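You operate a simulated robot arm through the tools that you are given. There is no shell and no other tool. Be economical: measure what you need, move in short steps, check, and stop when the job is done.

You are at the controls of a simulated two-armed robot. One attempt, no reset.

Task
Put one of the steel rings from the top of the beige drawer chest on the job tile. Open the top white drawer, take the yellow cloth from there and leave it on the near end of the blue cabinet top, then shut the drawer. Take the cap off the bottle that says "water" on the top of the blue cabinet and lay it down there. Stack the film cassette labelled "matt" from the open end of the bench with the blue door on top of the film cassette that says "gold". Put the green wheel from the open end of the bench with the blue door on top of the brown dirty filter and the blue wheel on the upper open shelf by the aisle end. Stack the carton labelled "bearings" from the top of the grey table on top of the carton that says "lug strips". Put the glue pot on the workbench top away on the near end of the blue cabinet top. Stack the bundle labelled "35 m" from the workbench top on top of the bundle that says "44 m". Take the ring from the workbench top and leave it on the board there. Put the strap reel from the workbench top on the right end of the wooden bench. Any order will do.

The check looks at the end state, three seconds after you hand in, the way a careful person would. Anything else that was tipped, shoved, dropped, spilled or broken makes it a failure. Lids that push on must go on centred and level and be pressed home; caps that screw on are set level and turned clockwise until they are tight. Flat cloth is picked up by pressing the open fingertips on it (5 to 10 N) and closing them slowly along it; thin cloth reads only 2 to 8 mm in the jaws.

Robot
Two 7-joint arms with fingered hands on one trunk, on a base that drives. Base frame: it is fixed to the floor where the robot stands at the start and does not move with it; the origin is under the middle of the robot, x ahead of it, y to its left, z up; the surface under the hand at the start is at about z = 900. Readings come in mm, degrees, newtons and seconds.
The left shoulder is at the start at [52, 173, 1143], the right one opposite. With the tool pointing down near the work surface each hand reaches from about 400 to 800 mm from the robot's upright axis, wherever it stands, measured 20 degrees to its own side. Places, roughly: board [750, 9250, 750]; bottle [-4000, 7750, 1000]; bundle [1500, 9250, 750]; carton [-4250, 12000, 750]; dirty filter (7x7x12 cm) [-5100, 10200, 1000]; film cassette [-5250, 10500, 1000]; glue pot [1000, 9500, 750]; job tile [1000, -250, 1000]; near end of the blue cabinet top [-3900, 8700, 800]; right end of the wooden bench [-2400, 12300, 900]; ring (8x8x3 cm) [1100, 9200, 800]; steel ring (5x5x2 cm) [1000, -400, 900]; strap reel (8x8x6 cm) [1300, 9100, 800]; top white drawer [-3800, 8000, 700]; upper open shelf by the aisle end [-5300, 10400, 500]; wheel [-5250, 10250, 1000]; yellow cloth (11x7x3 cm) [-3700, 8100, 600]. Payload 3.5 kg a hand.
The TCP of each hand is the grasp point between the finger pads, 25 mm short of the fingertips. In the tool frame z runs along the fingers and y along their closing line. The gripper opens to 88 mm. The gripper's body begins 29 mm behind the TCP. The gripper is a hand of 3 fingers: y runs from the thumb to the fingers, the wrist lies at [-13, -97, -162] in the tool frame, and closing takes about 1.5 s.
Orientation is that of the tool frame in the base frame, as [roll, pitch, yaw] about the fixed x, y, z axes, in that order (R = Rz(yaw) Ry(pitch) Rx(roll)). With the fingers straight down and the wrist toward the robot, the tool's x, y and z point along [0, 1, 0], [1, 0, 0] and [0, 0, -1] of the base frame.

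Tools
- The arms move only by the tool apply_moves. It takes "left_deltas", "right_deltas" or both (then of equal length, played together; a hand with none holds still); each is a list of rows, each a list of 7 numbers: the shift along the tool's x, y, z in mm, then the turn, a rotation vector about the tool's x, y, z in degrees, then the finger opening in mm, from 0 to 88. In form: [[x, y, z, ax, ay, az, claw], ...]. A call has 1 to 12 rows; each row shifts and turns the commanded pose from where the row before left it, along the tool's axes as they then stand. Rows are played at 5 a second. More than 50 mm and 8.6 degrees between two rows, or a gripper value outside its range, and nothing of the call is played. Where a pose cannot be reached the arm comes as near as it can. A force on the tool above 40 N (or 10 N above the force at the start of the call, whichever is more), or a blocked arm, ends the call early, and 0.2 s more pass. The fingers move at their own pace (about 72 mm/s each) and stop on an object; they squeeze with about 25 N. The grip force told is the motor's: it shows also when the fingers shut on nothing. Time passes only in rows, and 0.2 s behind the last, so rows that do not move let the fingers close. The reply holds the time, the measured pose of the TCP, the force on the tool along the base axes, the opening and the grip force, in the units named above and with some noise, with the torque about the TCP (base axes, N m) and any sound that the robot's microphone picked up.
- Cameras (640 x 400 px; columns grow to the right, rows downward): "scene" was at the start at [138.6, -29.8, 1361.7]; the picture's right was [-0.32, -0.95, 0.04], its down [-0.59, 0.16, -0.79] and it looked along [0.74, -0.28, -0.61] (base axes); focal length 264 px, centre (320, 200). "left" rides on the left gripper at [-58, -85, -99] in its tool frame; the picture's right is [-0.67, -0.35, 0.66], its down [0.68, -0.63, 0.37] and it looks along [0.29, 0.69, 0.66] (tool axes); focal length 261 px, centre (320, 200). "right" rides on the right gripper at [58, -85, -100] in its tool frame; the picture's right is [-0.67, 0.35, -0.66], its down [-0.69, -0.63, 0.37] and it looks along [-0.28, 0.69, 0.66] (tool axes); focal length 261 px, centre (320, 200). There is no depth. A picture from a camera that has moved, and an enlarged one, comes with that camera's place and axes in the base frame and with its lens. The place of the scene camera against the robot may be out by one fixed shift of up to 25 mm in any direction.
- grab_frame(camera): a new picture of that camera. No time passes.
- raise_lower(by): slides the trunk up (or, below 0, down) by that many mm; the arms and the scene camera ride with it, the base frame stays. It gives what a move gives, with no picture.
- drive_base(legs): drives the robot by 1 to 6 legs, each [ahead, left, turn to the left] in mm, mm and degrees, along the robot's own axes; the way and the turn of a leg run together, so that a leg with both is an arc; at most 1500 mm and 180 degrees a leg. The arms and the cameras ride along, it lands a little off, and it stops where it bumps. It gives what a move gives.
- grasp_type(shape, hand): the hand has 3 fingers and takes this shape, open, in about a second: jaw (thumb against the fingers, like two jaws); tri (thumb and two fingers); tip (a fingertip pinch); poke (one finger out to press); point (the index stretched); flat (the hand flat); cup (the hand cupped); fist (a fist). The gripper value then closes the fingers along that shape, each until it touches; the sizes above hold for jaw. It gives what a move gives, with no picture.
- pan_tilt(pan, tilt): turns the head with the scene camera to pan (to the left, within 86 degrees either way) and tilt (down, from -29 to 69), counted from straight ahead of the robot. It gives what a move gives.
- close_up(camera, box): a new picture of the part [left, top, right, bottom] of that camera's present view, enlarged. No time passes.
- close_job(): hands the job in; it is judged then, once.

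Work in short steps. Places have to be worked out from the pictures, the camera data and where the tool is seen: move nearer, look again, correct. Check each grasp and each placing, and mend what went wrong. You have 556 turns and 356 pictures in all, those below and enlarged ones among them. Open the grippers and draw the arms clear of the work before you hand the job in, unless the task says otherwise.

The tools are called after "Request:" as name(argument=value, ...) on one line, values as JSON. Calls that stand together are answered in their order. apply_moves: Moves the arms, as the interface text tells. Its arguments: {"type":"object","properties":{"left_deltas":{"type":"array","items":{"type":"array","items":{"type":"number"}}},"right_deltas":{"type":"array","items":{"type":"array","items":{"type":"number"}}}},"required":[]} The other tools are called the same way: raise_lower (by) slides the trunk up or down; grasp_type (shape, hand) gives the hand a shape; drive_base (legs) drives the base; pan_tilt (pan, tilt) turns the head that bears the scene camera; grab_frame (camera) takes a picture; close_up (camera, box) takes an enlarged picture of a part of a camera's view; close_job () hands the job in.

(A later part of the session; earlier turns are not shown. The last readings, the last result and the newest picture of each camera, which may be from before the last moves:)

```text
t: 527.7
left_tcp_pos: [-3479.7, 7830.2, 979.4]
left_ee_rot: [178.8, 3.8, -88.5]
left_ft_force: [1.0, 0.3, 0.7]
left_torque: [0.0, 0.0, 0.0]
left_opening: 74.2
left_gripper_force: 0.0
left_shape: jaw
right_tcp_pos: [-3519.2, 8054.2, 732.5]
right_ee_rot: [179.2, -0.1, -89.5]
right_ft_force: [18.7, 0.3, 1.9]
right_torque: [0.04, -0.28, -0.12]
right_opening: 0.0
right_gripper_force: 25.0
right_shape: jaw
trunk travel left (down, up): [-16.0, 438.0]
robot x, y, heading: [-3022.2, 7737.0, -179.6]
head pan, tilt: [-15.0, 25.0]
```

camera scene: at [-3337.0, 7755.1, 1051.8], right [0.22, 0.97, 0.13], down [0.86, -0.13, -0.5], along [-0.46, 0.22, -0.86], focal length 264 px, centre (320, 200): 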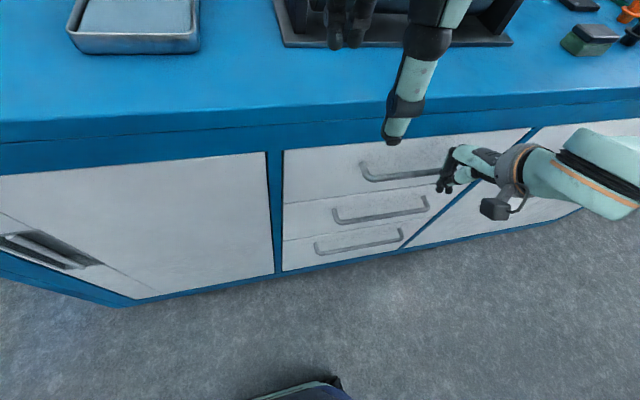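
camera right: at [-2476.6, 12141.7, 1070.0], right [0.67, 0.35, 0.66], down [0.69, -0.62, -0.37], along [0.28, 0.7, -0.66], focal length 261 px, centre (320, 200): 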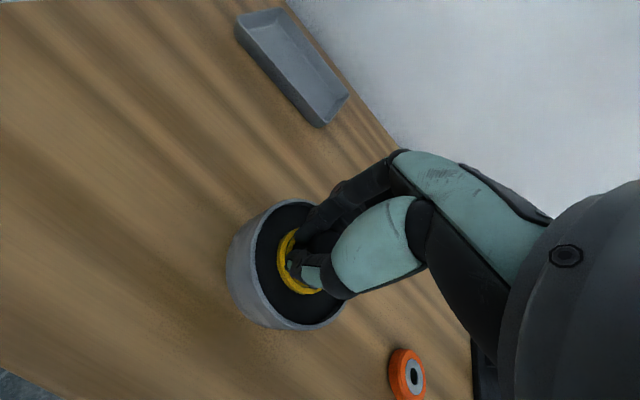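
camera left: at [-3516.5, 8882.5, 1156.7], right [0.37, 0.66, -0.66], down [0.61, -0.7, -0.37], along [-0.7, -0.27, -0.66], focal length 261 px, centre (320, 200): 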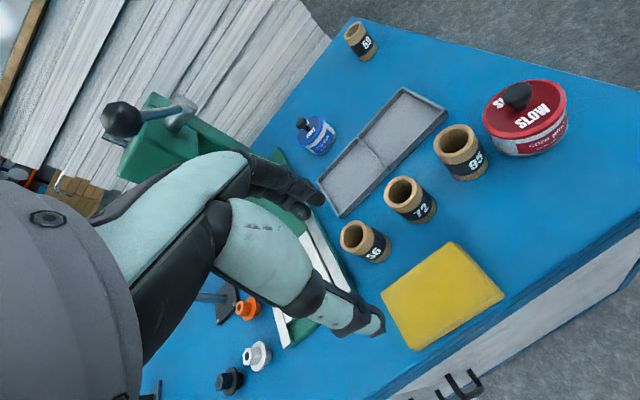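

Drawer is firmly shut (18 N reaction). I back off, raise the trunk, and look at the bottles.

Request:
drive_base(legs=[[-250, 0, 0]])

Request:
raise_lower(by=200)

Request:
pan_tilt(pan=0, tilt=25)

Request:
grab_frame(camera="scene")

```text
t: 529.5
left_tcp_pos: [-3228.3, 7832.9, 979.3]
left_ee_rot: [178.8, 3.9, -88.3]
left_ft_force: [0.4, -0.1, 1.2]
left_torque: [-0.03, 0.0, -0.01]
left_opening: 73.9
left_gripper_force: 0.1
left_shape: jaw
right_tcp_pos: [-3267.7, 8055.2, 732.1]
right_ee_rot: [179.3, -0.1, -89.3]
right_ft_force: [-0.2, 0.0, 1.0]
right_torque: [0.0, -0.01, 0.0]
right_opening: 0.2
right_gripper_force: 24.8
right_shape: jaw
trunk travel left (down, up): [-16.0, 438.0]
robot x, y, heading: [-2769.6, 7735.1, -179.4]
head pan, tilt: [-15.0, 25.0]
```

```text
t: 531.7
left_tcp_pos: [-3228.9, 7832.0, 1178.7]
left_ee_rot: [178.9, 4.0, -88.3]
left_ft_force: [0.2, 0.6, 0.3]
left_torque: [-0.01, 0.01, -0.01]
left_opening: 74.0
left_gripper_force: 0.1
left_shape: jaw
right_tcp_pos: [-3269.0, 8055.7, 930.1]
right_ee_rot: [179.4, -0.2, -89.5]
right_ft_force: [0.9, 0.1, -0.2]
right_torque: [0.02, 0.0, -0.03]
right_opening: 0.1
right_gripper_force: 25.6
right_shape: jaw
trunk travel left (down, up): [-216.0, 238.0]
robot x, y, heading: [-2768.5, 7731.5, -179.4]
head pan, tilt: [-15.0, 25.0]
```

```text
t: 532.5
left_tcp_pos: [-3228.3, 7830.3, 1178.4]
left_ee_rot: [178.9, 3.8, -88.4]
left_ft_force: [0.2, -0.3, 0.0]
left_torque: [0.02, 0.01, 0.03]
left_opening: 73.7
left_gripper_force: 0.2
left_shape: jaw
right_tcp_pos: [-3267.7, 8056.5, 931.2]
right_ee_rot: [179.3, -0.1, -89.3]
right_ft_force: [-0.4, -0.4, -0.4]
right_torque: [-0.04, 0.01, -0.02]
right_opening: 0.1
right_gripper_force: 25.0
right_shape: jaw
trunk travel left (down, up): [-216.0, 238.0]
robot x, y, heading: [-2768.5, 7740.2, -179.4]
head pan, tilt: [0.0, 25.0]
```

```text
147 pictures are left
camera scene: at [-2944.3, 7734.5, 1357.5], right [-0.01, 1.0, 0.0], down [0.55, 0.0, -0.83], along [-0.83, -0.01, -0.55], focal length 264 px, centre (320, 200)
```

scene: 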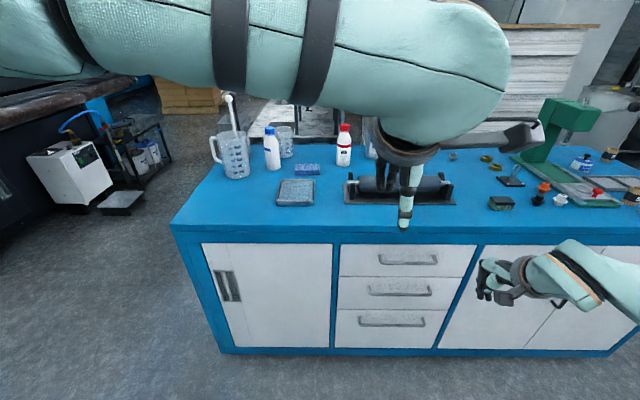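

Request:
close_up(camera="scene", box=[200, 90, 420, 220])

```text
2.91 times, centred on (310, 155) of scene
camera zoom: at [-2944.3, 7734.5, 1357.5], right [-0.01, 1.0, 0.0], down [0.55, 0.0, -0.83], along [-0.83, -0.01, -0.55], focal length 768 px, centre (349, 331)
```

zoom: 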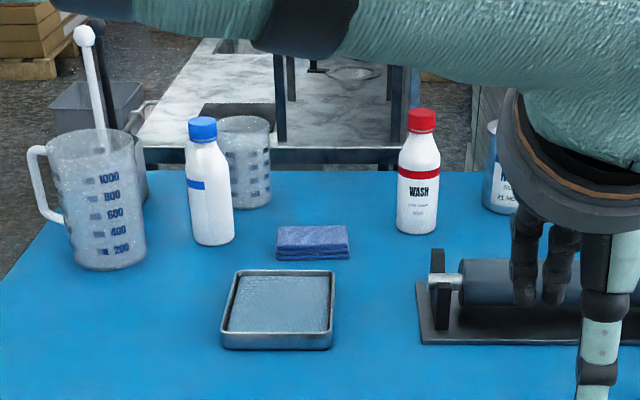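

The red-capped bottle says WASH; the blue-capped one must be checked. I move left 600 mm to see its label side.

Request:
drive_base(legs=[[0, 600, 0]])

Request:
close_up(camera="scene", box=[360, 60, 600, 220])

```text
t: 535.9
left_tcp_pos: [-3222.8, 7227.5, 1178.9]
left_ee_rot: [178.8, 3.9, -88.0]
left_ft_force: [0.1, 0.4, 0.2]
left_torque: [0.01, 0.0, 0.0]
left_opening: 73.8
left_gripper_force: 0.0
left_shape: jaw
right_tcp_pos: [-3263.3, 7451.5, 931.2]
right_ee_rot: [179.4, 0.0, -89.1]
right_ft_force: [-0.4, 1.0, -0.5]
right_torque: [0.02, 0.01, -0.02]
right_opening: 0.0
right_gripper_force: 25.2
right_shape: jaw
trunk travel left (down, up): [-216.0, 238.0]
robot x, y, heading: [-2761.1, 7131.7, -179.1]
head pan, tilt: [0.0, 25.0]
```

```text
2.50 times, centred on (480, 140) of scene
camera zoom: at [-2937.0, 7132.3, 1357.5], right [-0.02, 1.0, 0.0], down [0.55, 0.01, -0.83], along [-0.83, -0.01, -0.55], focal length 660 px, centre (-80, 350)
```

zoom: 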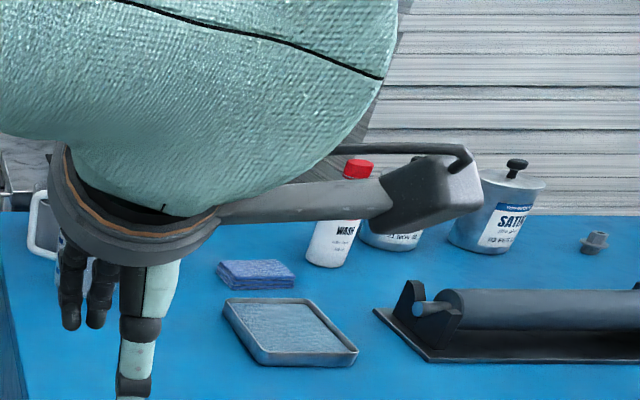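

The arm hides it; I move 300 mm further left for a clearer sight line.

Request:
drive_base(legs=[[0, 350, 0]])

Request:
pan_tilt(pan=-30, tilt=20)

Request:
grab_frame(camera="scene")

```text
t: 538.2
left_tcp_pos: [-3217.3, 6871.9, 1179.1]
left_ee_rot: [178.8, 3.9, -88.3]
left_ft_force: [0.3, 0.1, 0.7]
left_torque: [0.0, 0.01, -0.01]
left_opening: 73.8
left_gripper_force: 0.0
left_shape: jaw
right_tcp_pos: [-3257.3, 7095.0, 930.7]
right_ee_rot: [179.4, -0.2, -89.2]
right_ft_force: [0.4, -0.6, 1.1]
right_torque: [-0.02, 0.0, -0.01]
right_opening: 0.0
right_gripper_force: 24.3
right_shape: jaw
trunk travel left (down, up): [-216.0, 238.0]
robot x, y, heading: [-2758.7, 6775.1, -179.1]
head pan, tilt: [0.0, 25.0]
```

```text
t: 539.1
left_tcp_pos: [-3217.8, 6871.6, 1178.6]
left_ee_rot: [178.8, 3.8, -88.2]
left_ft_force: [0.2, -0.7, -0.3]
left_torque: [-0.04, -0.03, -0.01]
left_opening: 73.9
left_gripper_force: 0.0
left_shape: jaw
right_tcp_pos: [-3256.2, 7095.4, 931.2]
right_ee_rot: [179.2, -0.1, -89.4]
right_ft_force: [0.6, -0.1, -0.2]
right_torque: [0.02, 0.02, 0.0]
right_opening: 0.0
right_gripper_force: 25.0
right_shape: jaw
trunk travel left (down, up): [-216.0, 238.0]
robot x, y, heading: [-2757.4, 6776.4, -179.2]
head pan, tilt: [-30.0, 20.0]
```

```text
144 pictures are left
camera scene: at [-2922.7, 6821.2, 1367.2], right [0.48, 0.87, 0.07], down [0.44, -0.17, -0.88], along [-0.76, 0.46, -0.46], focal length 264 px, centre (320, 200)
```

scene: 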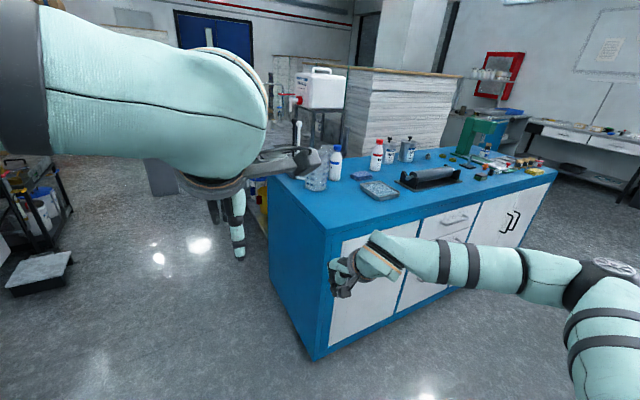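

Request:
close_up(camera="scene", box=[290, 125, 430, 210])

```text
4.57 times, centred on (360, 168) of scene
camera zoom: at [-2922.7, 6821.2, 1367.2], right [0.48, 0.87, 0.07], down [0.44, -0.17, -0.88], along [-0.76, 0.46, -0.46], focal length 1206 px, centre (137, 349)
```

zoom: 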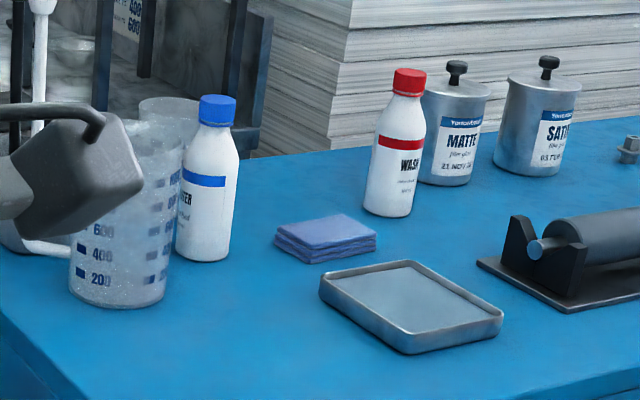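

"…TER" — the blue-capped bottle is WATER, at ≈(-3960,7524), cap top ≈ z 1015. I drive to face it and bring the left hand over the cap.

Request:
drive_base(legs=[[0, -786, -0.8], [300, 0, 0]])

Request:
apply_moves(left_deltas=[[30, 0, 0, 0, 2, 1, 60], [35, 0, 0, 0, 1.8, 1, 60], [35, 20, 0, 0, 0, 0, 60], [35, 20, 0, 0, 0, 0, 60]])

Request:
grab_frame(camera="left")

```text
t: 545.0
left_tcp_pos: [-3519.3, 7666.5, 1180.3]
left_ee_rot: [178.9, 3.9, -88.8]
left_ft_force: [0.3, 1.2, 0.8]
left_torque: [0.01, -0.02, -0.01]
left_opening: 74.1
left_gripper_force: 0.1
left_shape: jaw
right_tcp_pos: [-3558.8, 7891.2, 932.2]
right_ee_rot: [179.3, -0.1, -89.9]
right_ft_force: [-0.8, 0.4, 0.5]
right_torque: [0.01, 0.01, 0.0]
right_opening: 0.1
right_gripper_force: 25.0
right_shape: jaw
trunk travel left (down, up): [-216.0, 238.0]
robot x, y, heading: [-3064.3, 7566.2, -179.8]
head pan, tilt: [-30.0, 20.0]
```

```text
t: 546.0
left_tcp_pos: [-3562.7, 7530.8, 1178.0]
left_ee_rot: [178.8, 0.1, -90.7]
left_ft_force: [0.3, 0.0, -0.8]
left_torque: [0.02, 0.0, 0.0]
left_opening: 60.2
left_gripper_force: 0.1
left_shape: jaw
right_tcp_pos: [-3559.3, 7890.0, 931.2]
right_ee_rot: [179.3, -0.1, -89.9]
right_ft_force: [-0.8, 0.1, 0.0]
right_torque: [-0.03, -0.02, 0.02]
right_opening: 0.1
right_gripper_force: 24.9
right_shape: jaw
trunk travel left (down, up): [-216.0, 238.0]
robot x, y, heading: [-3063.1, 7566.3, -179.9]
head pan, tilt: [-30.0, 20.0]
```

```text
142 pictures are left
camera left: at [-3475.2, 7587.4, 1275.0], right [0.34, 0.67, -0.66], down [0.61, -0.69, -0.38], along [-0.71, -0.27, -0.65], focal length 261 px, centre (320, 200)
```

left: 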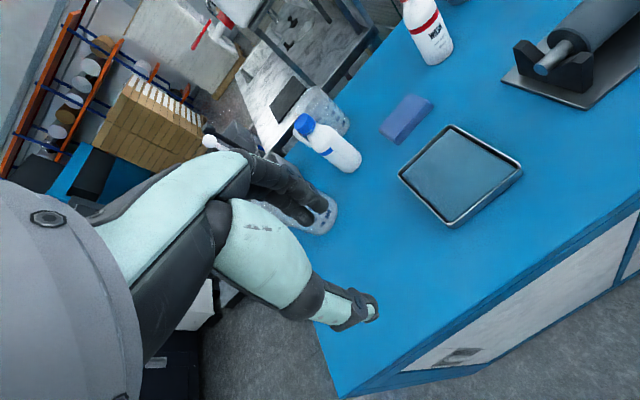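

Cap ≈(-3967,7528). I raise the right hand clear of the items, drive 165 mm ahead, and extend the left hand above the cap.

Request:
apply_moves(right_deltas=[[-10, -10, -45, 0, 0, 0, 60], [-10, -10, -45, 0, 0, 0, 60], [-10, -10, -45, 0, 0, 0, 60], [0, -10, -45, 0, 0, 0, 60], [0, -10, -45, 0, 0, 0, 60], [0, 0, -25, 0, 0, 0, 60]])

Request:
drive_base(legs=[[165, 0, 0]])

Request:
apply_moves(left_deltas=[[0, 35, 0, 0, 0, 0, 60], [0, 35, -5, 0, 0, 0, 60], [0, 35, 0, 0, 0, 0, 60], [0, 35, 0, 0, 0, 0, 60], [0, 35, 0, 0, 0, 0, 60], [0, 35, 0, 0, 0, 0, 60], [0, 25, 0, 0, 0, 0, 60], [0, 0, 0, 0, 0, 0, 60]])

Request:
grab_frame(camera="left")

```text
t: 547.4
left_tcp_pos: [-3561.8, 7533.5, 1177.4]
left_ee_rot: [178.8, 0.1, -90.7]
left_ft_force: [-0.2, 0.4, 0.1]
left_torque: [-0.02, 0.04, 0.01]
left_opening: 60.3
left_gripper_force: 0.1
left_shape: jaw
right_tcp_pos: [-3507.5, 7923.1, 1182.3]
right_ee_rot: [179.4, -0.1, -89.9]
right_ft_force: [0.3, 0.1, -0.1]
right_torque: [-0.03, 0.01, -0.01]
right_opening: 60.0
right_gripper_force: 0.1
right_shape: jaw
trunk travel left (down, up): [-216.0, 238.0]
robot x, y, heading: [-3063.3, 7567.5, -179.6]
head pan, tilt: [-30.0, 20.0]
```

```text
t: 548.9
left_tcp_pos: [-3721.6, 7531.6, 1179.9]
left_ee_rot: [178.7, 0.0, -90.7]
left_ft_force: [-0.9, 0.7, 0.0]
left_torque: [0.01, -0.02, -0.03]
left_opening: 60.4
left_gripper_force: 0.0
left_shape: jaw
right_tcp_pos: [-3667.4, 7921.0, 1182.6]
right_ee_rot: [179.3, 0.0, -89.8]
right_ft_force: [0.2, 0.1, -0.3]
right_torque: [0.02, 0.0, 0.0]
right_opening: 59.8
right_gripper_force: 0.0
right_shape: jaw
trunk travel left (down, up): [-216.0, 238.0]
robot x, y, heading: [-3226.1, 7566.6, -179.8]
head pan, tilt: [-30.0, 20.0]
```

```text
t: 550.6
left_tcp_pos: [-3932.6, 7527.2, 1179.3]
left_ee_rot: [178.8, 0.0, -90.7]
left_ft_force: [0.0, -1.3, 0.0]
left_torque: [0.0, 0.04, -0.02]
left_opening: 60.2
left_gripper_force: 0.1
left_shape: jaw
left hand out of reach, approached as far as the arm can: row 6, 7
right_tcp_pos: [-3670.5, 7920.6, 1182.8]
right_ee_rot: [179.3, -0.1, -89.8]
right_ft_force: [-0.2, -0.6, 1.0]
right_torque: [-0.01, -0.01, -0.05]
right_opening: 59.6
right_gripper_force: 0.1
right_shape: jaw
trunk travel left (down, up): [-216.0, 238.0]
robot x, y, heading: [-3224.8, 7566.5, -179.7]
head pan, tilt: [-30.0, 20.0]
```

```text
141 pictures are left
camera left: at [-3846.4, 7583.8, 1276.3], right [0.34, 0.67, -0.66], down [0.61, -0.69, -0.38], along [-0.71, -0.28, -0.65], focal length 261 px, centre (320, 200)
```

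left: 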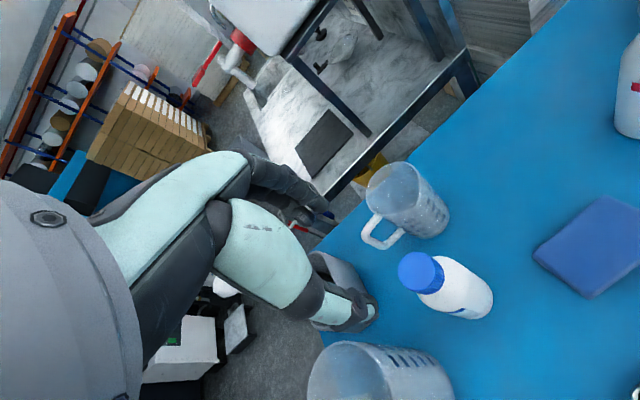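

Cap centre ≈(-3954,7528). I lower the trunk 100 mm (gaining reach) and continue over the cap.

Request:
raise_lower(by=-100)

Request:
apply_moves(left_deltas=[[0, 11, 0, 0.5, 0, 0, 60], [0, 10, 5, 0.5, 0, 0, 60], [0, 0, 0, 0, 0, 0, 60]])

Request:
grab_frame(camera="left")

```text
t: 552.0
left_tcp_pos: [-3934.4, 7527.6, 1080.2]
left_ee_rot: [178.7, 0.0, -90.6]
left_ft_force: [0.7, -0.5, 0.3]
left_torque: [0.0, 0.03, -0.02]
left_opening: 60.3
left_gripper_force: 0.1
left_shape: jaw
right_tcp_pos: [-3668.3, 7921.8, 1083.4]
right_ee_rot: [179.1, -0.1, -89.9]
right_ft_force: [0.0, -0.2, 0.2]
right_torque: [0.01, 0.0, -0.02]
right_opening: 59.8
right_gripper_force: 0.2
right_shape: jaw
trunk travel left (down, up): [-116.0, 338.0]
robot x, y, heading: [-3226.2, 7566.9, -179.6]
head pan, tilt: [-30.0, 20.0]
```

```text
t: 552.8
left_tcp_pos: [-3954.5, 7526.7, 1073.2]
left_ee_rot: [179.9, 0.1, -90.6]
left_ft_force: [0.9, 0.2, -0.3]
left_torque: [0.01, 0.01, 0.03]
left_opening: 60.2
left_gripper_force: 0.0
left_shape: jaw
right_tcp_pos: [-3670.8, 7921.6, 1082.2]
right_ee_rot: [179.2, -0.1, -89.7]
right_ft_force: [0.2, -0.4, -0.3]
right_torque: [0.02, -0.03, 0.0]
right_opening: 60.0
right_gripper_force: 0.0
right_shape: jaw
trunk travel left (down, up): [-116.0, 338.0]
robot x, y, heading: [-3225.1, 7573.9, -179.9]
head pan, tilt: [-30.0, 20.0]
```

```text
140 pictures are left
camera left: at [-3868.8, 7582.9, 1172.6], right [0.35, 0.67, -0.66], down [0.62, -0.69, -0.37], along [-0.7, -0.28, -0.66], focal length 261 px, centre (320, 200)
```

left: 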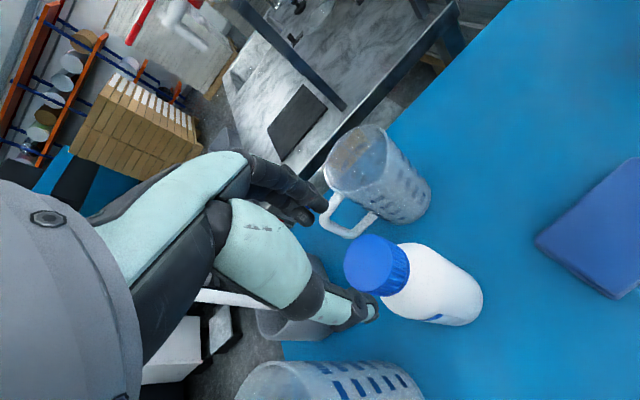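

Cap at ≈(-3952,7529), top ≈ z 1023. I narrow the opening to 48 and descend around it.

Request:
apply_moves(left_deltas=[[-2, -2, 12, 0, 0, 0, 48], [0, 0, 14, 0, 0, 0, 48], [0, 0, 12, 0, 0, 0, 48], [0, 0, 6, 0, 0, 0, 48], [0, 0, 0, 0, 0, 0, 48]])

Request:
grab_frame(camera="left")

```text
t: 554.0
left_tcp_pos: [-3952.1, 7528.3, 1030.0]
left_ee_rot: [179.8, 0.1, -90.6]
left_ft_force: [0.1, 0.5, -0.2]
left_torque: [-0.03, -0.02, 0.0]
left_opening: 48.1
left_gripper_force: 0.1
left_shape: jaw
right_tcp_pos: [-3670.5, 7922.0, 1082.7]
right_ee_rot: [179.2, -0.1, -89.8]
right_ft_force: [0.9, 0.1, 0.0]
right_torque: [0.02, -0.02, -0.01]
right_opening: 60.0
right_gripper_force: 0.0
right_shape: jaw
trunk travel left (down, up): [-116.0, 338.0]
robot x, y, heading: [-3225.0, 7566.2, -179.5]
head pan, tilt: [-30.0, 20.0]
```

```text
139 pictures are left
camera left: at [-3867.2, 7585.9, 1128.8], right [0.35, 0.67, -0.66], down [0.62, -0.69, -0.37], along [-0.7, -0.28, -0.66], focal length 261 px, centre (320, 200)
```

left: 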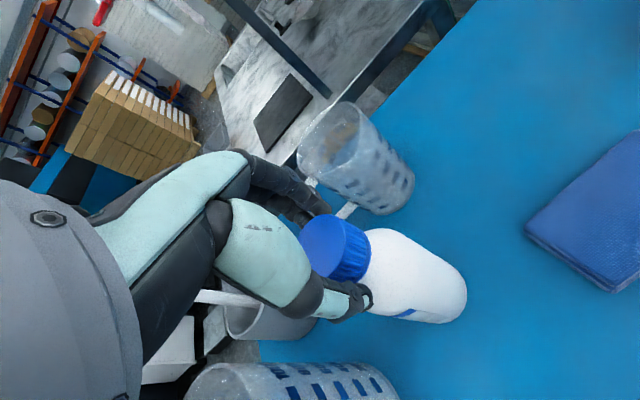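

Cap is between thumb and fingers. Close gently.

Request:
apply_moves(left_deltas=[[0, 0, 0, 0, 0, 0, 38], [0, 0, 0, 0, 0, 0, 28], [0, 0, 0, 0, 0, 0, 15], [0, 0, 0, 0, 0, 0, 5], [0, 0, 0, 0, 0, 0, 5], [0, 0, 0, 0, 0, 0, 5]])

Request:
grab_frame(camera="left")

```text
t: 555.4
left_tcp_pos: [-3951.7, 7528.8, 1030.3]
left_ee_rot: [179.8, 0.1, -90.6]
left_ft_force: [0.4, 0.2, -0.1]
left_torque: [0.02, -0.03, 0.03]
left_opening: 30.3
left_gripper_force: 25.6
left_shape: jaw
right_tcp_pos: [-3671.3, 7920.8, 1081.3]
right_ee_rot: [179.4, -0.1, -89.7]
right_ft_force: [0.9, -0.8, -0.6]
right_torque: [-0.03, 0.01, -0.02]
right_opening: 59.8
right_gripper_force: 0.0
right_shape: jaw
trunk travel left (down, up): [-116.0, 338.0]
robot x, y, heading: [-3227.5, 7569.1, -179.4]
head pan, tilt: [-30.0, 20.0]
```

```text
138 pictures are left
camera left: at [-3867.3, 7585.9, 1128.9], right [0.35, 0.67, -0.66], down [0.62, -0.69, -0.37], along [-0.7, -0.28, -0.66], focal length 261 px, centre (320, 200)
```

left: 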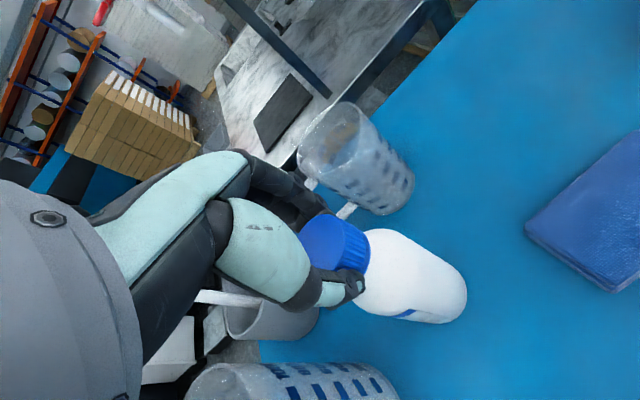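

Cap held (30 mm). I turn it counter-clockwise 32° and watch the torque.

Request:
apply_moves(left_deltas=[[0, 0, 0, 0, 0, -6, 5], [0, 0, 0, 0, 0, -6, 5], [0, 0, 0, 0, 0, -6, 5], [0, 0, 0, 0, 0, -6, 5], [0, 0, 0, 0, 0, -6, 5], [0, 0, 0, 0, 0, 0, 5]])

Request:
grab_frame(camera="left")

```text
t: 556.8
left_tcp_pos: [-3952.5, 7528.2, 1030.1]
left_ee_rot: [179.8, 0.1, -60.6]
left_ft_force: [0.8, -0.4, -0.8]
left_torque: [-0.03, 0.01, 0.01]
left_opening: 30.1
left_gripper_force: 24.9
left_shape: jaw
right_tcp_pos: [-3669.6, 7922.4, 1082.7]
right_ee_rot: [179.4, 0.0, -89.7]
right_ft_force: [0.6, -0.1, -0.6]
right_torque: [-0.01, -0.01, -0.04]
right_opening: 59.8
right_gripper_force: 0.0
right_shape: jaw
trunk travel left (down, up): [-116.0, 338.0]
robot x, y, heading: [-3225.4, 7569.6, -180.2]
head pan, tilt: [-30.0, 20.0]
```

```text
137 pictures are left
camera left: at [-3907.7, 7621.3, 1129.1], right [-0.03, 0.76, -0.65], down [0.88, -0.29, -0.37], along [-0.47, -0.59, -0.66], focal length 261 px, centre (320, 200)
```

left: 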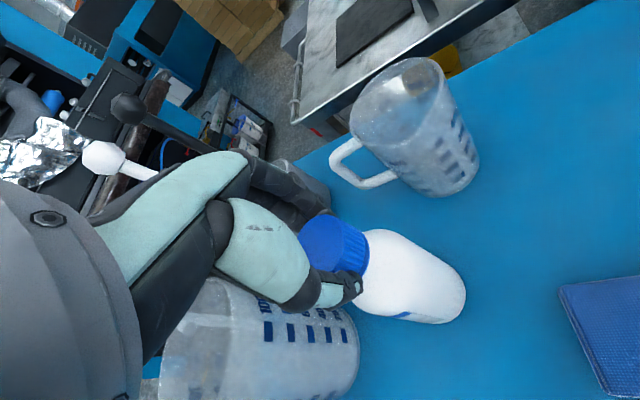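

The bottle turned along with the cap. I test whether the cap simply pulls off by lifting slightly.

Request:
apply_moves(left_deltas=[[0, 0, -3, 0, 0, 0, 5], [0, 0, -3, 0, 0, 0, 5], [0, 0, -4, 0, 0, 0, 5], [0, 0, 0, 0, 0, 0, 5]])

Request:
grab_frame(camera="left")

```text
t: 557.8
left_tcp_pos: [-3954.5, 7530.3, 1040.0]
left_ee_rot: [180.0, 0.1, -60.6]
left_ft_force: [-0.3, 0.0, -4.8]
left_torque: [-0.04, 0.04, 0.0]
left_opening: 30.0
left_gripper_force: 24.8
left_shape: jaw
right_tcp_pos: [-3671.1, 7920.9, 1080.8]
right_ee_rot: [179.4, -0.2, -89.8]
right_ft_force: [0.1, -0.3, -0.3]
right_torque: [0.0, 0.0, 0.04]
right_opening: 59.8
right_gripper_force: 0.0
right_shape: jaw
trunk travel left (down, up): [-116.0, 338.0]
robot x, y, heading: [-3224.3, 7566.2, -179.5]
head pan, tilt: [-30.0, 20.0]
```

```text
136 pictures are left
camera left: at [-3908.2, 7621.6, 1137.9], right [-0.03, 0.76, -0.65], down [0.88, -0.29, -0.37], along [-0.47, -0.59, -0.66], focal length 261 px, centre (320, 200)
```

left: 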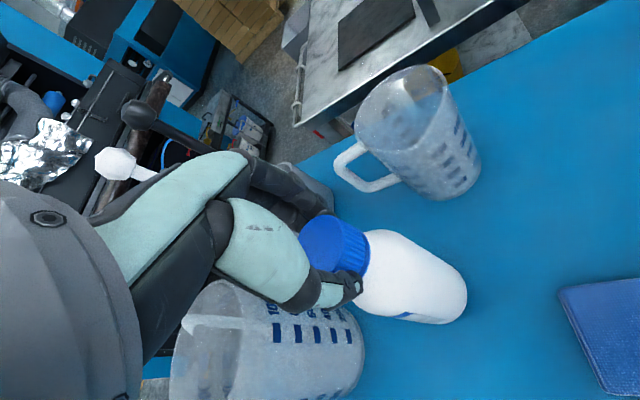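

It is a screw cap: the whole bottle lifts (≈0.5 kg). I will unscrew it with two hands: bring the bottle by its cap in front of the robot, hold the body with the right hand, and turn the cap with the left.

Request:
apply_moves(left_deltas=[[0, 0, -25, 0, 0, 0, 5], [0, 0, -25, 0, 0, 0, 5], [0, 0, -25, 0, 0, 6, 5], [0, 0, 0, 0, 0, 6, 5], [0, 0, 0, 0, 0, 6, 5], [0, 0, 0, 0, 0, 6, 5], [0, 0, 0, 0, 0, 6, 5], [0, -30, -10, 0, 0, 0, 5], [0, -35, -10, 0, 0, 0, 5], [0, -35, -10, 0, 0, 0, 5], [0, -35, -10, 0, 0, 0, 5], [0, -35, 0, 0, 0, 0, 5]])

Request:
drive_base(legs=[[-280, 0, 0]])

Request:
apply_moves(left_deltas=[[-20, -30, 0, 0, 0, 0, 5], [-20, -30, 0, 0, 0, 0, 5], [-10, 0, 0, 0, 0, 0, 5], [0, 0, 0, 0, 0, 0, 5]])

Request:
pan_tilt(pan=0, tilt=30)

Request:
grab_frame(camera="scene")

```text
t: 560.4
left_tcp_pos: [-3877.4, 7543.7, 1230.4]
left_ee_rot: [179.7, -0.1, -90.6]
left_ft_force: [-0.7, 0.3, -3.9]
left_torque: [-0.01, 0.06, 0.03]
left_opening: 29.5
left_gripper_force: 24.6
left_shape: jaw
left hand out of reach, approached as far as the arm can: row 1, 2, 3, 4, 5, 6, 8, 9, 10, 11, 12
right_tcp_pos: [-3669.9, 7922.1, 1081.8]
right_ee_rot: [179.4, -0.2, -89.8]
right_ft_force: [-0.5, 0.1, -0.4]
right_torque: [-0.01, -0.03, -0.01]
right_opening: 59.7
right_gripper_force: 0.1
right_shape: jaw
trunk travel left (down, up): [-116.0, 338.0]
robot x, y, heading: [-3226.8, 7566.8, -179.6]
head pan, tilt: [-30.0, 20.0]
```

```text
t: 562.3
left_tcp_pos: [-3604.3, 7542.3, 1228.7]
left_ee_rot: [179.9, 0.1, -90.5]
left_ft_force: [-0.3, 0.5, -4.0]
left_torque: [0.01, 0.01, -0.01]
left_opening: 29.8
left_gripper_force: 25.1
left_shape: jaw
right_tcp_pos: [-3396.6, 7921.5, 1080.9]
right_ee_rot: [179.4, -0.1, -89.7]
right_ft_force: [0.5, 0.4, -0.2]
right_torque: [0.01, 0.02, 0.0]
right_opening: 60.0
right_gripper_force: 0.2
right_shape: jaw
trunk travel left (down, up): [-116.0, 338.0]
robot x, y, heading: [-2947.4, 7565.7, -179.8]
head pan, tilt: [-30.0, 20.0]
```

```text
t: 563.3
left_tcp_pos: [-3561.5, 7589.2, 1262.4]
left_ee_rot: [178.6, 1.6, -89.5]
left_ft_force: [-0.4, 0.1, -3.8]
left_torque: [-0.02, 0.02, -0.05]
left_opening: 29.7
left_gripper_force: 25.0
left_shape: jaw
left hand out of reach, approached as far as the arm can: row 1, 2
right_tcp_pos: [-3396.8, 7921.9, 1081.9]
right_ee_rot: [179.3, -0.2, -89.6]
right_ft_force: [-0.2, 0.0, 0.2]
right_torque: [0.0, 0.03, -0.02]
right_opening: 59.8
right_gripper_force: 0.1
right_shape: jaw
trunk travel left (down, up): [-116.0, 338.0]
robot x, y, heading: [-2947.4, 7567.6, -179.8]
head pan, tilt: [-30.0, 20.0]
```

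```text
t: 564.3
left_tcp_pos: [-3563.5, 7586.5, 1258.8]
left_ee_rot: [178.9, 1.5, -89.2]
left_ft_force: [0.6, 1.3, -4.3]
left_torque: [0.01, 0.0, -0.03]
left_opening: 29.9
left_gripper_force: 24.7
left_shape: jaw
right_tcp_pos: [-3395.6, 7920.7, 1082.0]
right_ee_rot: [179.2, -0.2, -89.7]
right_ft_force: [0.3, 0.1, 0.9]
right_torque: [0.01, 0.02, 0.03]
right_opening: 60.1
right_gripper_force: 0.0
right_shape: jaw
trunk travel left (down, up): [-116.0, 338.0]
robot x, y, heading: [-2949.2, 7571.1, -179.8]
head pan, tilt: [0.0, 30.0]
```

```text
135 pictures are left
camera scene: at [-3198.0, 7567.0, 1215.2], right [0.0, 1.0, 0.0], down [0.73, 0.0, -0.68], along [-0.68, 0.0, -0.73], focal length 264 px, centre (320, 200)
```

scene: 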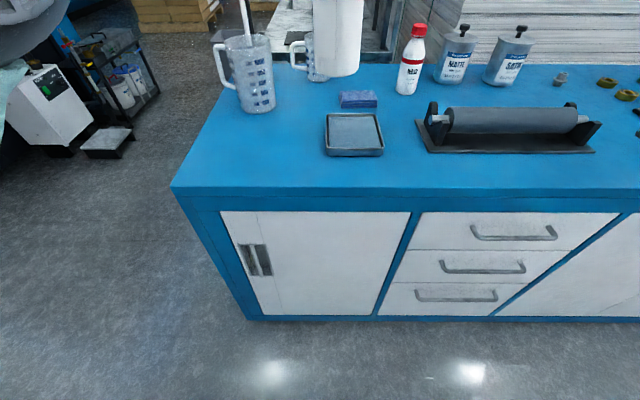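

The bottle hangs in front (bottom ≈ z 1080). I turn the right hand sideways (fingers pointing left).

Request:
apply_moves(right_deltas=[[0, 0, 0, 0, 8, 0, 80], [0, 0, 0, 0, 8, 0, 80], [0, 0, 0, 0, 8, 0, 80], [0, 0, 0, 0, 8, 0, 80], [0, 0, 0, 0, 8, 0, 80], [0, 0, 0, 0, 8, 0, 80], [0, 0, 0, 0, 8, 0, 80], [0, 0, 0, 0, 8, 0, 80], [0, 0, 0, 0, 8, 0, 80], [0, 0, 0, 0, 8, 0, 80], [0, 0, 0, 0, 8, 0, 80]])

Request:
pan_tilt(pan=-15, tilt=10)

Request:
grab_frame(camera="scene")

```text
t: 566.7
left_tcp_pos: [-3566.3, 7584.1, 1255.2]
left_ee_rot: [179.3, 1.5, -88.8]
left_ft_force: [0.1, 0.2, -4.8]
left_torque: [-0.01, 0.01, -0.01]
left_opening: 29.7
left_gripper_force: 25.2
left_shape: jaw
right_tcp_pos: [-3397.1, 7922.5, 1081.4]
right_ee_rot: [158.3, -88.1, -68.0]
right_ft_force: [0.2, -0.7, 0.1]
right_torque: [0.04, -0.01, -0.02]
right_opening: 79.6
right_gripper_force: 0.1
right_shape: jaw
trunk travel left (down, up): [-116.0, 338.0]
robot x, y, heading: [-2953.1, 7567.6, -179.7]
head pan, tilt: [0.0, 30.0]
```

```text
t: 567.5
left_tcp_pos: [-3566.3, 7582.9, 1255.6]
left_ee_rot: [179.4, 1.6, -88.8]
left_ft_force: [-0.9, 0.1, -5.2]
left_torque: [0.0, 0.01, 0.03]
left_opening: 29.4
left_gripper_force: 25.1
left_shape: jaw
right_tcp_pos: [-3397.3, 7922.7, 1082.3]
right_ee_rot: [157.9, -87.9, -67.6]
right_ft_force: [0.8, 0.1, -0.2]
right_torque: [0.01, -0.01, -0.01]
right_opening: 79.7
right_gripper_force: 0.1
right_shape: jaw
trunk travel left (down, up): [-116.0, 338.0]
robot x, y, heading: [-2953.9, 7568.4, -179.8]
head pan, tilt: [-15.0, 10.0]
```

```text
134 pictures are left
camera scene: at [-3207.0, 7591.0, 1246.2], right [0.24, 0.97, 0.08], down [0.45, -0.04, -0.89], along [-0.86, 0.25, -0.45], focal length 264 px, centre (320, 200)
```

scene: 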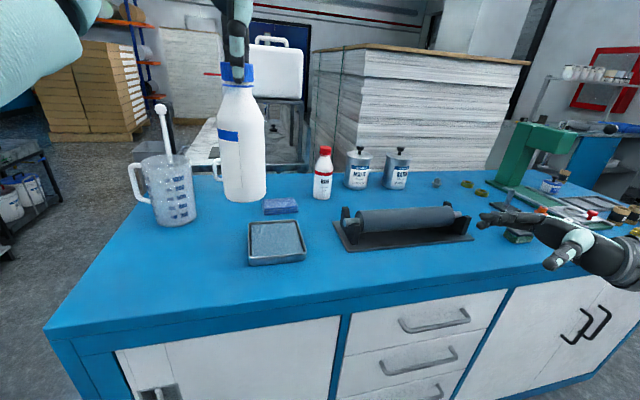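

Right hand is horizontal. I move it forward and up to the bottle's body height, then left towards it.

Request:
apply_moves(right_deltas=[[12, 40, 0, 0, 0, 0, 84], [12, 40, 0, 0, 0, 0, 84], [12, 40, 0, 0, 0, 0, 84], [12, 40, 0, 0, 0, 0, 84], [0, 8, 30, 0, 0, 0, 84], [0, 0, 40, 0, 0, 0, 84], [0, 0, 40, 0, 0, 0, 84], [0, 0, 40, 0, 0, 0, 84], [0, 0, 40, 0, 0, 0, 84], [0, 0, 0, 0, 0, 0, 84]])

Request:
grab_frame(camera="scene")

```text
t: 569.7
left_tcp_pos: [-3567.4, 7584.4, 1255.0]
left_ee_rot: [179.4, 1.4, -88.9]
left_ft_force: [0.4, -0.5, -4.0]
left_torque: [-0.02, 0.01, 0.02]
left_opening: 29.4
left_gripper_force: 25.0
left_shape: jaw
right_tcp_pos: [-3451.8, 7714.1, 1142.3]
right_ee_rot: [160.2, -88.0, -70.0]
right_ft_force: [-0.8, -0.2, -0.1]
right_torque: [0.0, 0.01, 0.0]
right_opening: 83.9
right_gripper_force: 0.0
right_shape: jaw
right hand out of reach, approached as far as the arm can: row 1, 2, 3, 4, 7, 8
trunk travel left (down, up): [-116.0, 338.0]
robot x, y, heading: [-2949.9, 7572.3, -179.7]
head pan, tilt: [-15.0, 10.0]
```

```text
133 pictures are left
camera scene: at [-3207.3, 7592.5, 1246.1], right [0.24, 0.97, 0.08], down [0.45, -0.04, -0.89], along [-0.86, 0.25, -0.45], focal length 264 px, centre (320, 200)
```

scene: 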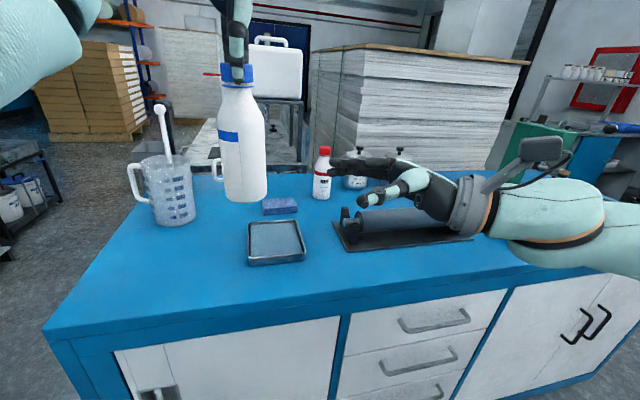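

The right hand can't reach so far forward. I bring the left hand (bottle) back and lower.

Request:
apply_moves(left_deltas=[[0, -10, 15, 0, 0, 0, 5], [0, -15, 15, 0, 0, 0, 5], [0, -20, 15, 0, 0, 0, 5], [0, -20, 10, 0, 0, 0, 5], [0, -20, 10, 0, 0, 0, 5], [0, -15, 0, 0, 0, 0, 5], [0, 0, 0, 0, 0, 0, 5]])

Request:
grab_frame(camera="scene")

```text
t: 570.3
left_tcp_pos: [-3573.0, 7503.6, 1251.0]
left_ee_rot: [178.4, 4.6, -80.8]
left_ft_force: [0.1, -0.7, -5.2]
left_torque: [-0.01, -0.05, 0.01]
left_opening: 29.7
left_gripper_force: 24.6
left_shape: jaw
right_tcp_pos: [-3452.1, 7711.9, 1143.5]
right_ee_rot: [164.7, -87.9, -74.4]
right_ft_force: [0.1, -0.5, 0.1]
right_torque: [-0.01, 0.03, 0.01]
right_opening: 83.7
right_gripper_force: 0.1
right_shape: jaw
trunk travel left (down, up): [-116.0, 338.0]
robot x, y, heading: [-2951.0, 7566.9, -179.8]
head pan, tilt: [-15.0, 10.0]
stopped in row 2 (left hand): the arm was blocked; the commanded pose is now the measured one
```

```text
132 pictures are left
camera scene: at [-3207.5, 7590.2, 1246.2], right [0.24, 0.97, 0.08], down [0.45, -0.04, -0.89], along [-0.86, 0.25, -0.45], focal length 264 px, centre (320, 200)
```

scene: 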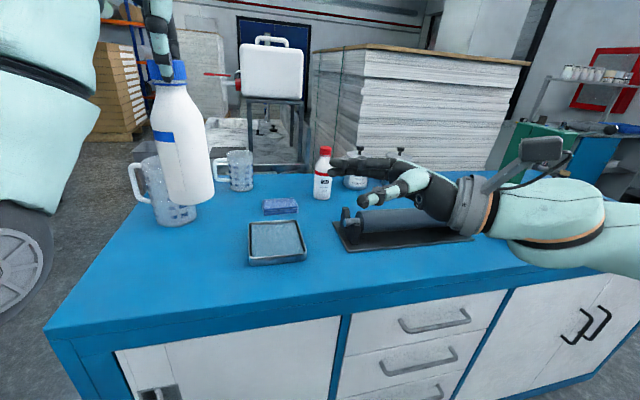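

The left elbow has flipped again, so I'll set the bottle down on the free front strip, fix the left arm, and then unscrew it there with both hands. First withdraw the right hand, drive up, and lower the bottle.

Request:
apply_moves(right_deltas=[[0, 0, -40, 0, 0, 0, 84], [0, -10, -40, 0, 0, 0, 84], [0, -20, -40, 0, 0, 0, 84], [0, -20, -40, 0, 0, 0, 84]])

Request:
drive_base(legs=[[60, 0, 0]])

Request:
raise_lower(by=-110)

Request:
grab_frame(camera="left")

```text
t: 571.3
left_tcp_pos: [-3570.5, 7506.6, 1253.5]
left_ee_rot: [178.1, 4.5, -80.9]
left_ft_force: [0.9, 0.7, -3.5]
left_torque: [0.01, -0.02, -0.01]
left_opening: 30.0
left_gripper_force: 25.2
left_shape: jaw
right_tcp_pos: [-3407.2, 7857.4, 1146.2]
right_ee_rot: [162.7, -87.9, -72.6]
right_ft_force: [0.0, -0.2, 1.3]
right_torque: [0.0, 0.02, 0.03]
right_opening: 83.5
right_gripper_force: 0.1
right_shape: jaw
right hand out of reach, approached as far as the arm can: row 2
trunk travel left (down, up): [-116.0, 338.0]
robot x, y, heading: [-2951.2, 7565.0, -179.7]
head pan, tilt: [-15.0, 10.0]
```

```text
t: 572.2
left_tcp_pos: [-3632.6, 7504.6, 1253.6]
left_ee_rot: [178.1, 4.6, -81.0]
left_ft_force: [-0.3, 1.1, -4.3]
left_torque: [0.03, 0.02, -0.02]
left_opening: 29.4
left_gripper_force: 24.8
left_shape: jaw
right_tcp_pos: [-3469.7, 7857.4, 1145.4]
right_ee_rot: [161.6, -88.0, -71.3]
right_ft_force: [0.1, 0.5, 0.1]
right_torque: [0.01, -0.04, 0.04]
right_opening: 83.7
right_gripper_force: 0.2
right_shape: jaw
trunk travel left (down, up): [-116.0, 338.0]
robot x, y, heading: [-3009.6, 7569.9, -179.8]
head pan, tilt: [-15.0, 10.0]
```

```text
t: 572.9
left_tcp_pos: [-3693.2, 7459.0, 1090.6]
left_ee_rot: [-169.5, 1.3, -75.3]
left_ft_force: [0.1, -0.4, -4.5]
left_torque: [-0.02, 0.07, 0.04]
left_opening: 29.7
left_gripper_force: 25.5
left_shape: jaw
right_tcp_pos: [-3482.7, 7858.2, 1096.6]
right_ee_rot: [-161.8, -88.0, -107.9]
right_ft_force: [-0.9, 1.0, 0.4]
right_torque: [-0.02, 0.0, 0.03]
right_opening: 83.4
right_gripper_force: 0.2
right_shape: jaw
trunk travel left (down, up): [-79.0, 376.0]
robot x, y, heading: [-3008.7, 7566.6, -179.9]
head pan, tilt: [-15.0, 10.0]
stopped: the arm was blocked; the commanded pose is now the measured one
```

```text
131 pictures are left
camera left: at [-3645.1, 7530.6, 1204.7], right [0.27, 0.78, -0.56], down [0.84, -0.48, -0.26], along [-0.47, -0.4, -0.78], focal length 261 px, centre (320, 200)
```

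left: 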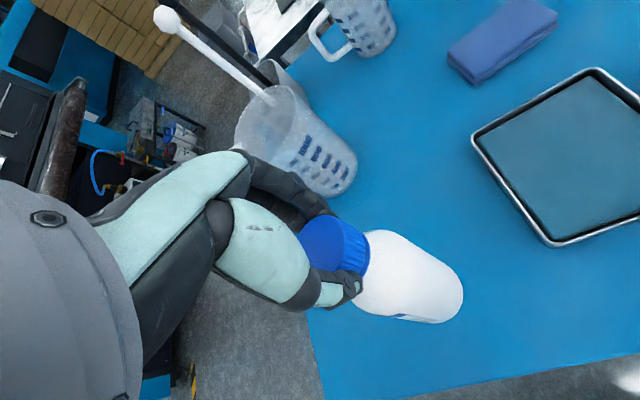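

The arm drooped to z 1091 over a free patch of the top. I straighten the hand and lower the bottle to the surface.

Request:
apply_moves(left_deltas=[[0, 0, 5, -3, 0, 0, 5], [0, 0, 10, -3, -0.5, 0, 5], [0, 0, 10, -3, -0.5, 0, 5], [0, 0, 10, -1.5, 0, 0, 5], [0, 0, 0, 0, 0, 0, 5]])

```text
t: 574.1
left_tcp_pos: [-3681.2, 7467.4, 1065.9]
left_ee_rot: [179.4, 2.5, -75.7]
left_ft_force: [-0.2, 0.6, -4.2]
left_torque: [0.0, -0.03, 0.04]
left_opening: 29.8
left_gripper_force: 25.0
left_shape: jaw
right_tcp_pos: [-3474.5, 7857.4, 1102.3]
right_ee_rot: [-175.0, -88.1, -94.8]
right_ft_force: [0.2, -0.1, 0.2]
right_torque: [0.0, 0.0, -0.02]
right_opening: 83.8
right_gripper_force: 0.1
right_shape: jaw
trunk travel left (down, up): [-79.0, 376.0]
robot x, y, heading: [-3010.8, 7567.9, -179.7]
head pan, tilt: [-15.0, 10.0]
```

Works. Level the pitch and lower to contact (≈1030).

Request:
apply_moves(left_deltas=[[0, 0, 10, 0, 1.2, 0, 5], [0, 0, 10, 0, 1.2, 0, 5], [0, 0, 7, 0, 0, 0, 5], [0, 0, 3, 0, 0, 0, 5], [0, 0, 2, 0, 0, 0, 5], [0, 0, 2, 0, 0, 0, 5], [0, 0, 0, 0, 0, 0, 5]])

```text
t: 575.7
left_tcp_pos: [-3683.8, 7451.2, 1028.8]
left_ee_rot: [179.6, -0.1, -73.7]
left_ft_force: [-0.2, 2.2, 16.3]
left_torque: [0.05, 0.02, 0.02]
left_opening: 30.2
left_gripper_force: 24.7
left_shape: jaw
right_tcp_pos: [-3471.1, 7857.5, 1102.8]
right_ee_rot: [176.9, -88.1, -86.8]
right_ft_force: [-0.6, -0.5, 0.4]
right_torque: [-0.01, 0.01, -0.02]
right_opening: 83.7
right_gripper_force: 0.1
right_shape: jaw
trunk travel left (down, up): [-79.0, 376.0]
robot x, y, heading: [-3009.1, 7568.4, -179.8]
head pan, tilt: [-15.0, 10.0]
```

Standing at (-3684,7451). I test an easy trick: press down (~25 N) while turning counter-clockwise, so table friction holds the bottle.

Request:
apply_moves(left_deltas=[[0, 0, 1, 0, 0, -2, 0], [0, 0, 0, 0, 0, -6, 0], [0, 0, 0, 0, 0, -6, 0], [0, 0, 0, 0, 0, -6, 0], [0, 0, 0, 0, 0, 0, 0]])

Request:
grab_frame(camera="left")

```text
t: 576.2
left_tcp_pos: [-3684.0, 7434.7, 1027.2]
left_ee_rot: [179.2, -0.4, -68.0]
left_ft_force: [2.0, 2.2, 40.0]
left_torque: [0.0, -0.12, 0.0]
left_opening: 32.4
left_gripper_force: 24.6
left_shape: jaw
right_tcp_pos: [-3468.4, 7857.6, 1104.5]
right_ee_rot: [169.9, -88.1, -79.7]
right_ft_force: [0.1, 0.4, -0.5]
right_torque: [0.02, 0.01, -0.04]
right_opening: 83.8
right_gripper_force: 0.0
right_shape: jaw
trunk travel left (down, up): [-79.0, 376.0]
robot x, y, heading: [-3009.5, 7570.2, -179.9]
head pan, tilt: [-15.0, 10.0]
stopped in row 2 (left hand): the force on the tool passed its limit at 46 N (the readings are from after the stop); the commanded pose is now the measured one
```

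```text
130 pictures are left
camera left: at [-3627.1, 7522.0, 1124.3], right [0.07, 0.74, -0.66], down [0.84, -0.41, -0.37], along [-0.54, -0.53, -0.65], focal length 261 px, centre (320, 200)
```

left: 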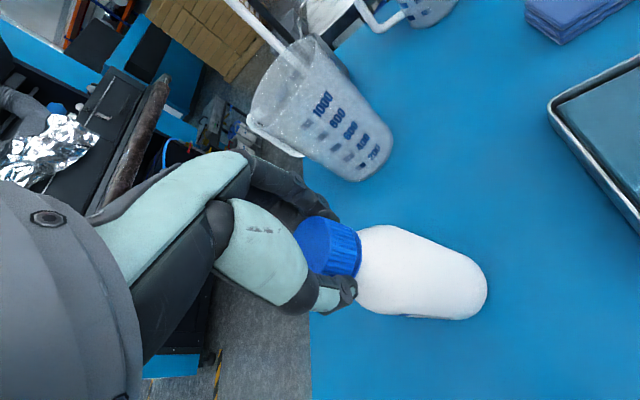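

The posture drifts under load. I lift a little to unload, then set the bottle down gently and release it.

Request:
apply_moves(left_deltas=[[0, 0, -8, 0, 0, 0, 0], [0, 0, -8, 0, 0, 0, 0], [0, 0, 0, 0.5, 0, 0, 0]])

Request:
apply_moves(left_deltas=[[0, 0, 4, 0, 0, 0, 0], [0, 0, 4, 0, 0, 0, 0], [0, 0, 3, 0, 0, 0, 0], [0, 0, 0, 0, 0, 0, 0]])

```text
t: 577.0
left_tcp_pos: [-3688.0, 7423.8, 1017.2]
left_ee_rot: [-178.0, -2.1, -66.9]
left_ft_force: [-1.8, -2.0, 36.2]
left_torque: [-0.16, 0.27, -0.03]
left_opening: 30.2
left_gripper_force: 24.8
left_shape: jaw
right_tcp_pos: [-3468.4, 7857.3, 1106.2]
right_ee_rot: [168.6, -88.1, -78.4]
right_ft_force: [-0.7, -0.4, -0.7]
right_torque: [0.04, 0.02, -0.02]
right_opening: 83.8
right_gripper_force: 0.1
right_shape: jaw
trunk travel left (down, up): [-79.0, 376.0]
robot x, y, heading: [-3009.6, 7568.7, -180.0]
head pan, tilt: [-15.0, 10.0]
```

```text
t: 578.0
left_tcp_pos: [-3691.6, 7408.5, 1014.6]
left_ee_rot: [-178.9, -1.5, -65.3]
left_ft_force: [-2.4, -5.7, 30.8]
left_torque: [-0.15, 0.13, 0.03]
left_opening: 30.1
left_gripper_force: 24.5
left_shape: jaw
right_tcp_pos: [-3469.9, 7857.1, 1103.9]
right_ee_rot: [173.5, -88.1, -83.3]
right_ft_force: [0.7, -0.8, 0.0]
right_torque: [0.03, 0.0, -0.03]
right_opening: 83.6
right_gripper_force: 0.1
right_shape: jaw
trunk travel left (down, up): [-79.0, 376.0]
robot x, y, heading: [-3009.2, 7571.1, -179.8]
head pan, tilt: [-15.0, 10.0]
```

The arm isn't following and presses down; I raise the trunk to lift it.

Request:
raise_lower(by=60)

Request:
grab_frame(camera="left")

Request:
grab_frame(camera="scene")

```text
t: 578.3
left_tcp_pos: [-3693.4, 7398.3, 1010.7]
left_ee_rot: [-178.7, -1.7, -64.3]
left_ft_force: [-1.2, -6.8, 24.1]
left_torque: [-0.14, -0.08, 0.05]
left_opening: 29.6
left_gripper_force: 24.8
left_shape: jaw
right_tcp_pos: [-3471.9, 7856.2, 1103.3]
right_ee_rot: [-178.5, -88.1, -91.2]
right_ft_force: [0.3, 0.6, 0.2]
right_torque: [-0.02, -0.02, 0.0]
right_opening: 83.9
right_gripper_force: 0.1
right_shape: jaw
trunk travel left (down, up): [-80.0, 375.0]
robot x, y, heading: [-3011.7, 7566.3, -179.8]
head pan, tilt: [-15.0, 10.0]
stopped: the force on the tool passed its limit at 52 N (the readings are from after the stop); the commanded pose is now the measured one
```

```text
129 pictures are left
camera left: at [-3646.4, 7489.2, 1110.1], right [0.04, 0.74, -0.67], down [0.88, -0.35, -0.33], along [-0.48, -0.57, -0.67], focal length 261 px, centre (320, 200)
```

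left: 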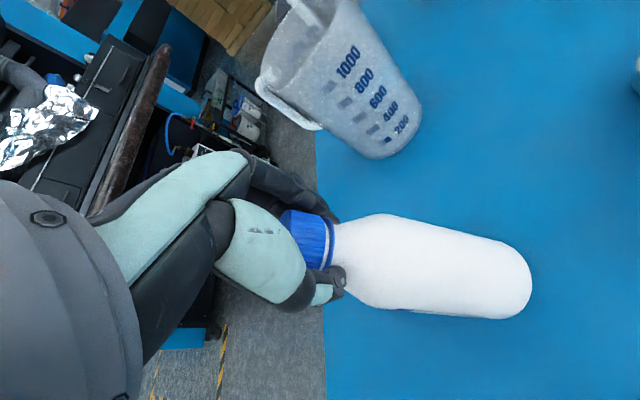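

```text
128 pictures are left
camera scene: at [-3299.4, 7590.0, 1189.4], right [0.24, 0.97, 0.09], down [0.51, -0.04, -0.86], along [-0.83, 0.25, -0.5], focal length 264 px, centre (320, 200)
```

scene: 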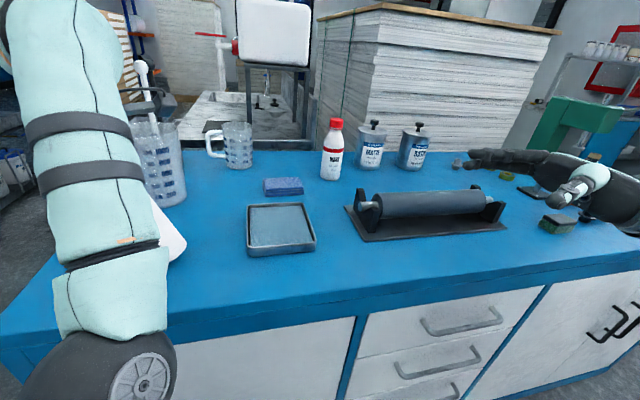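

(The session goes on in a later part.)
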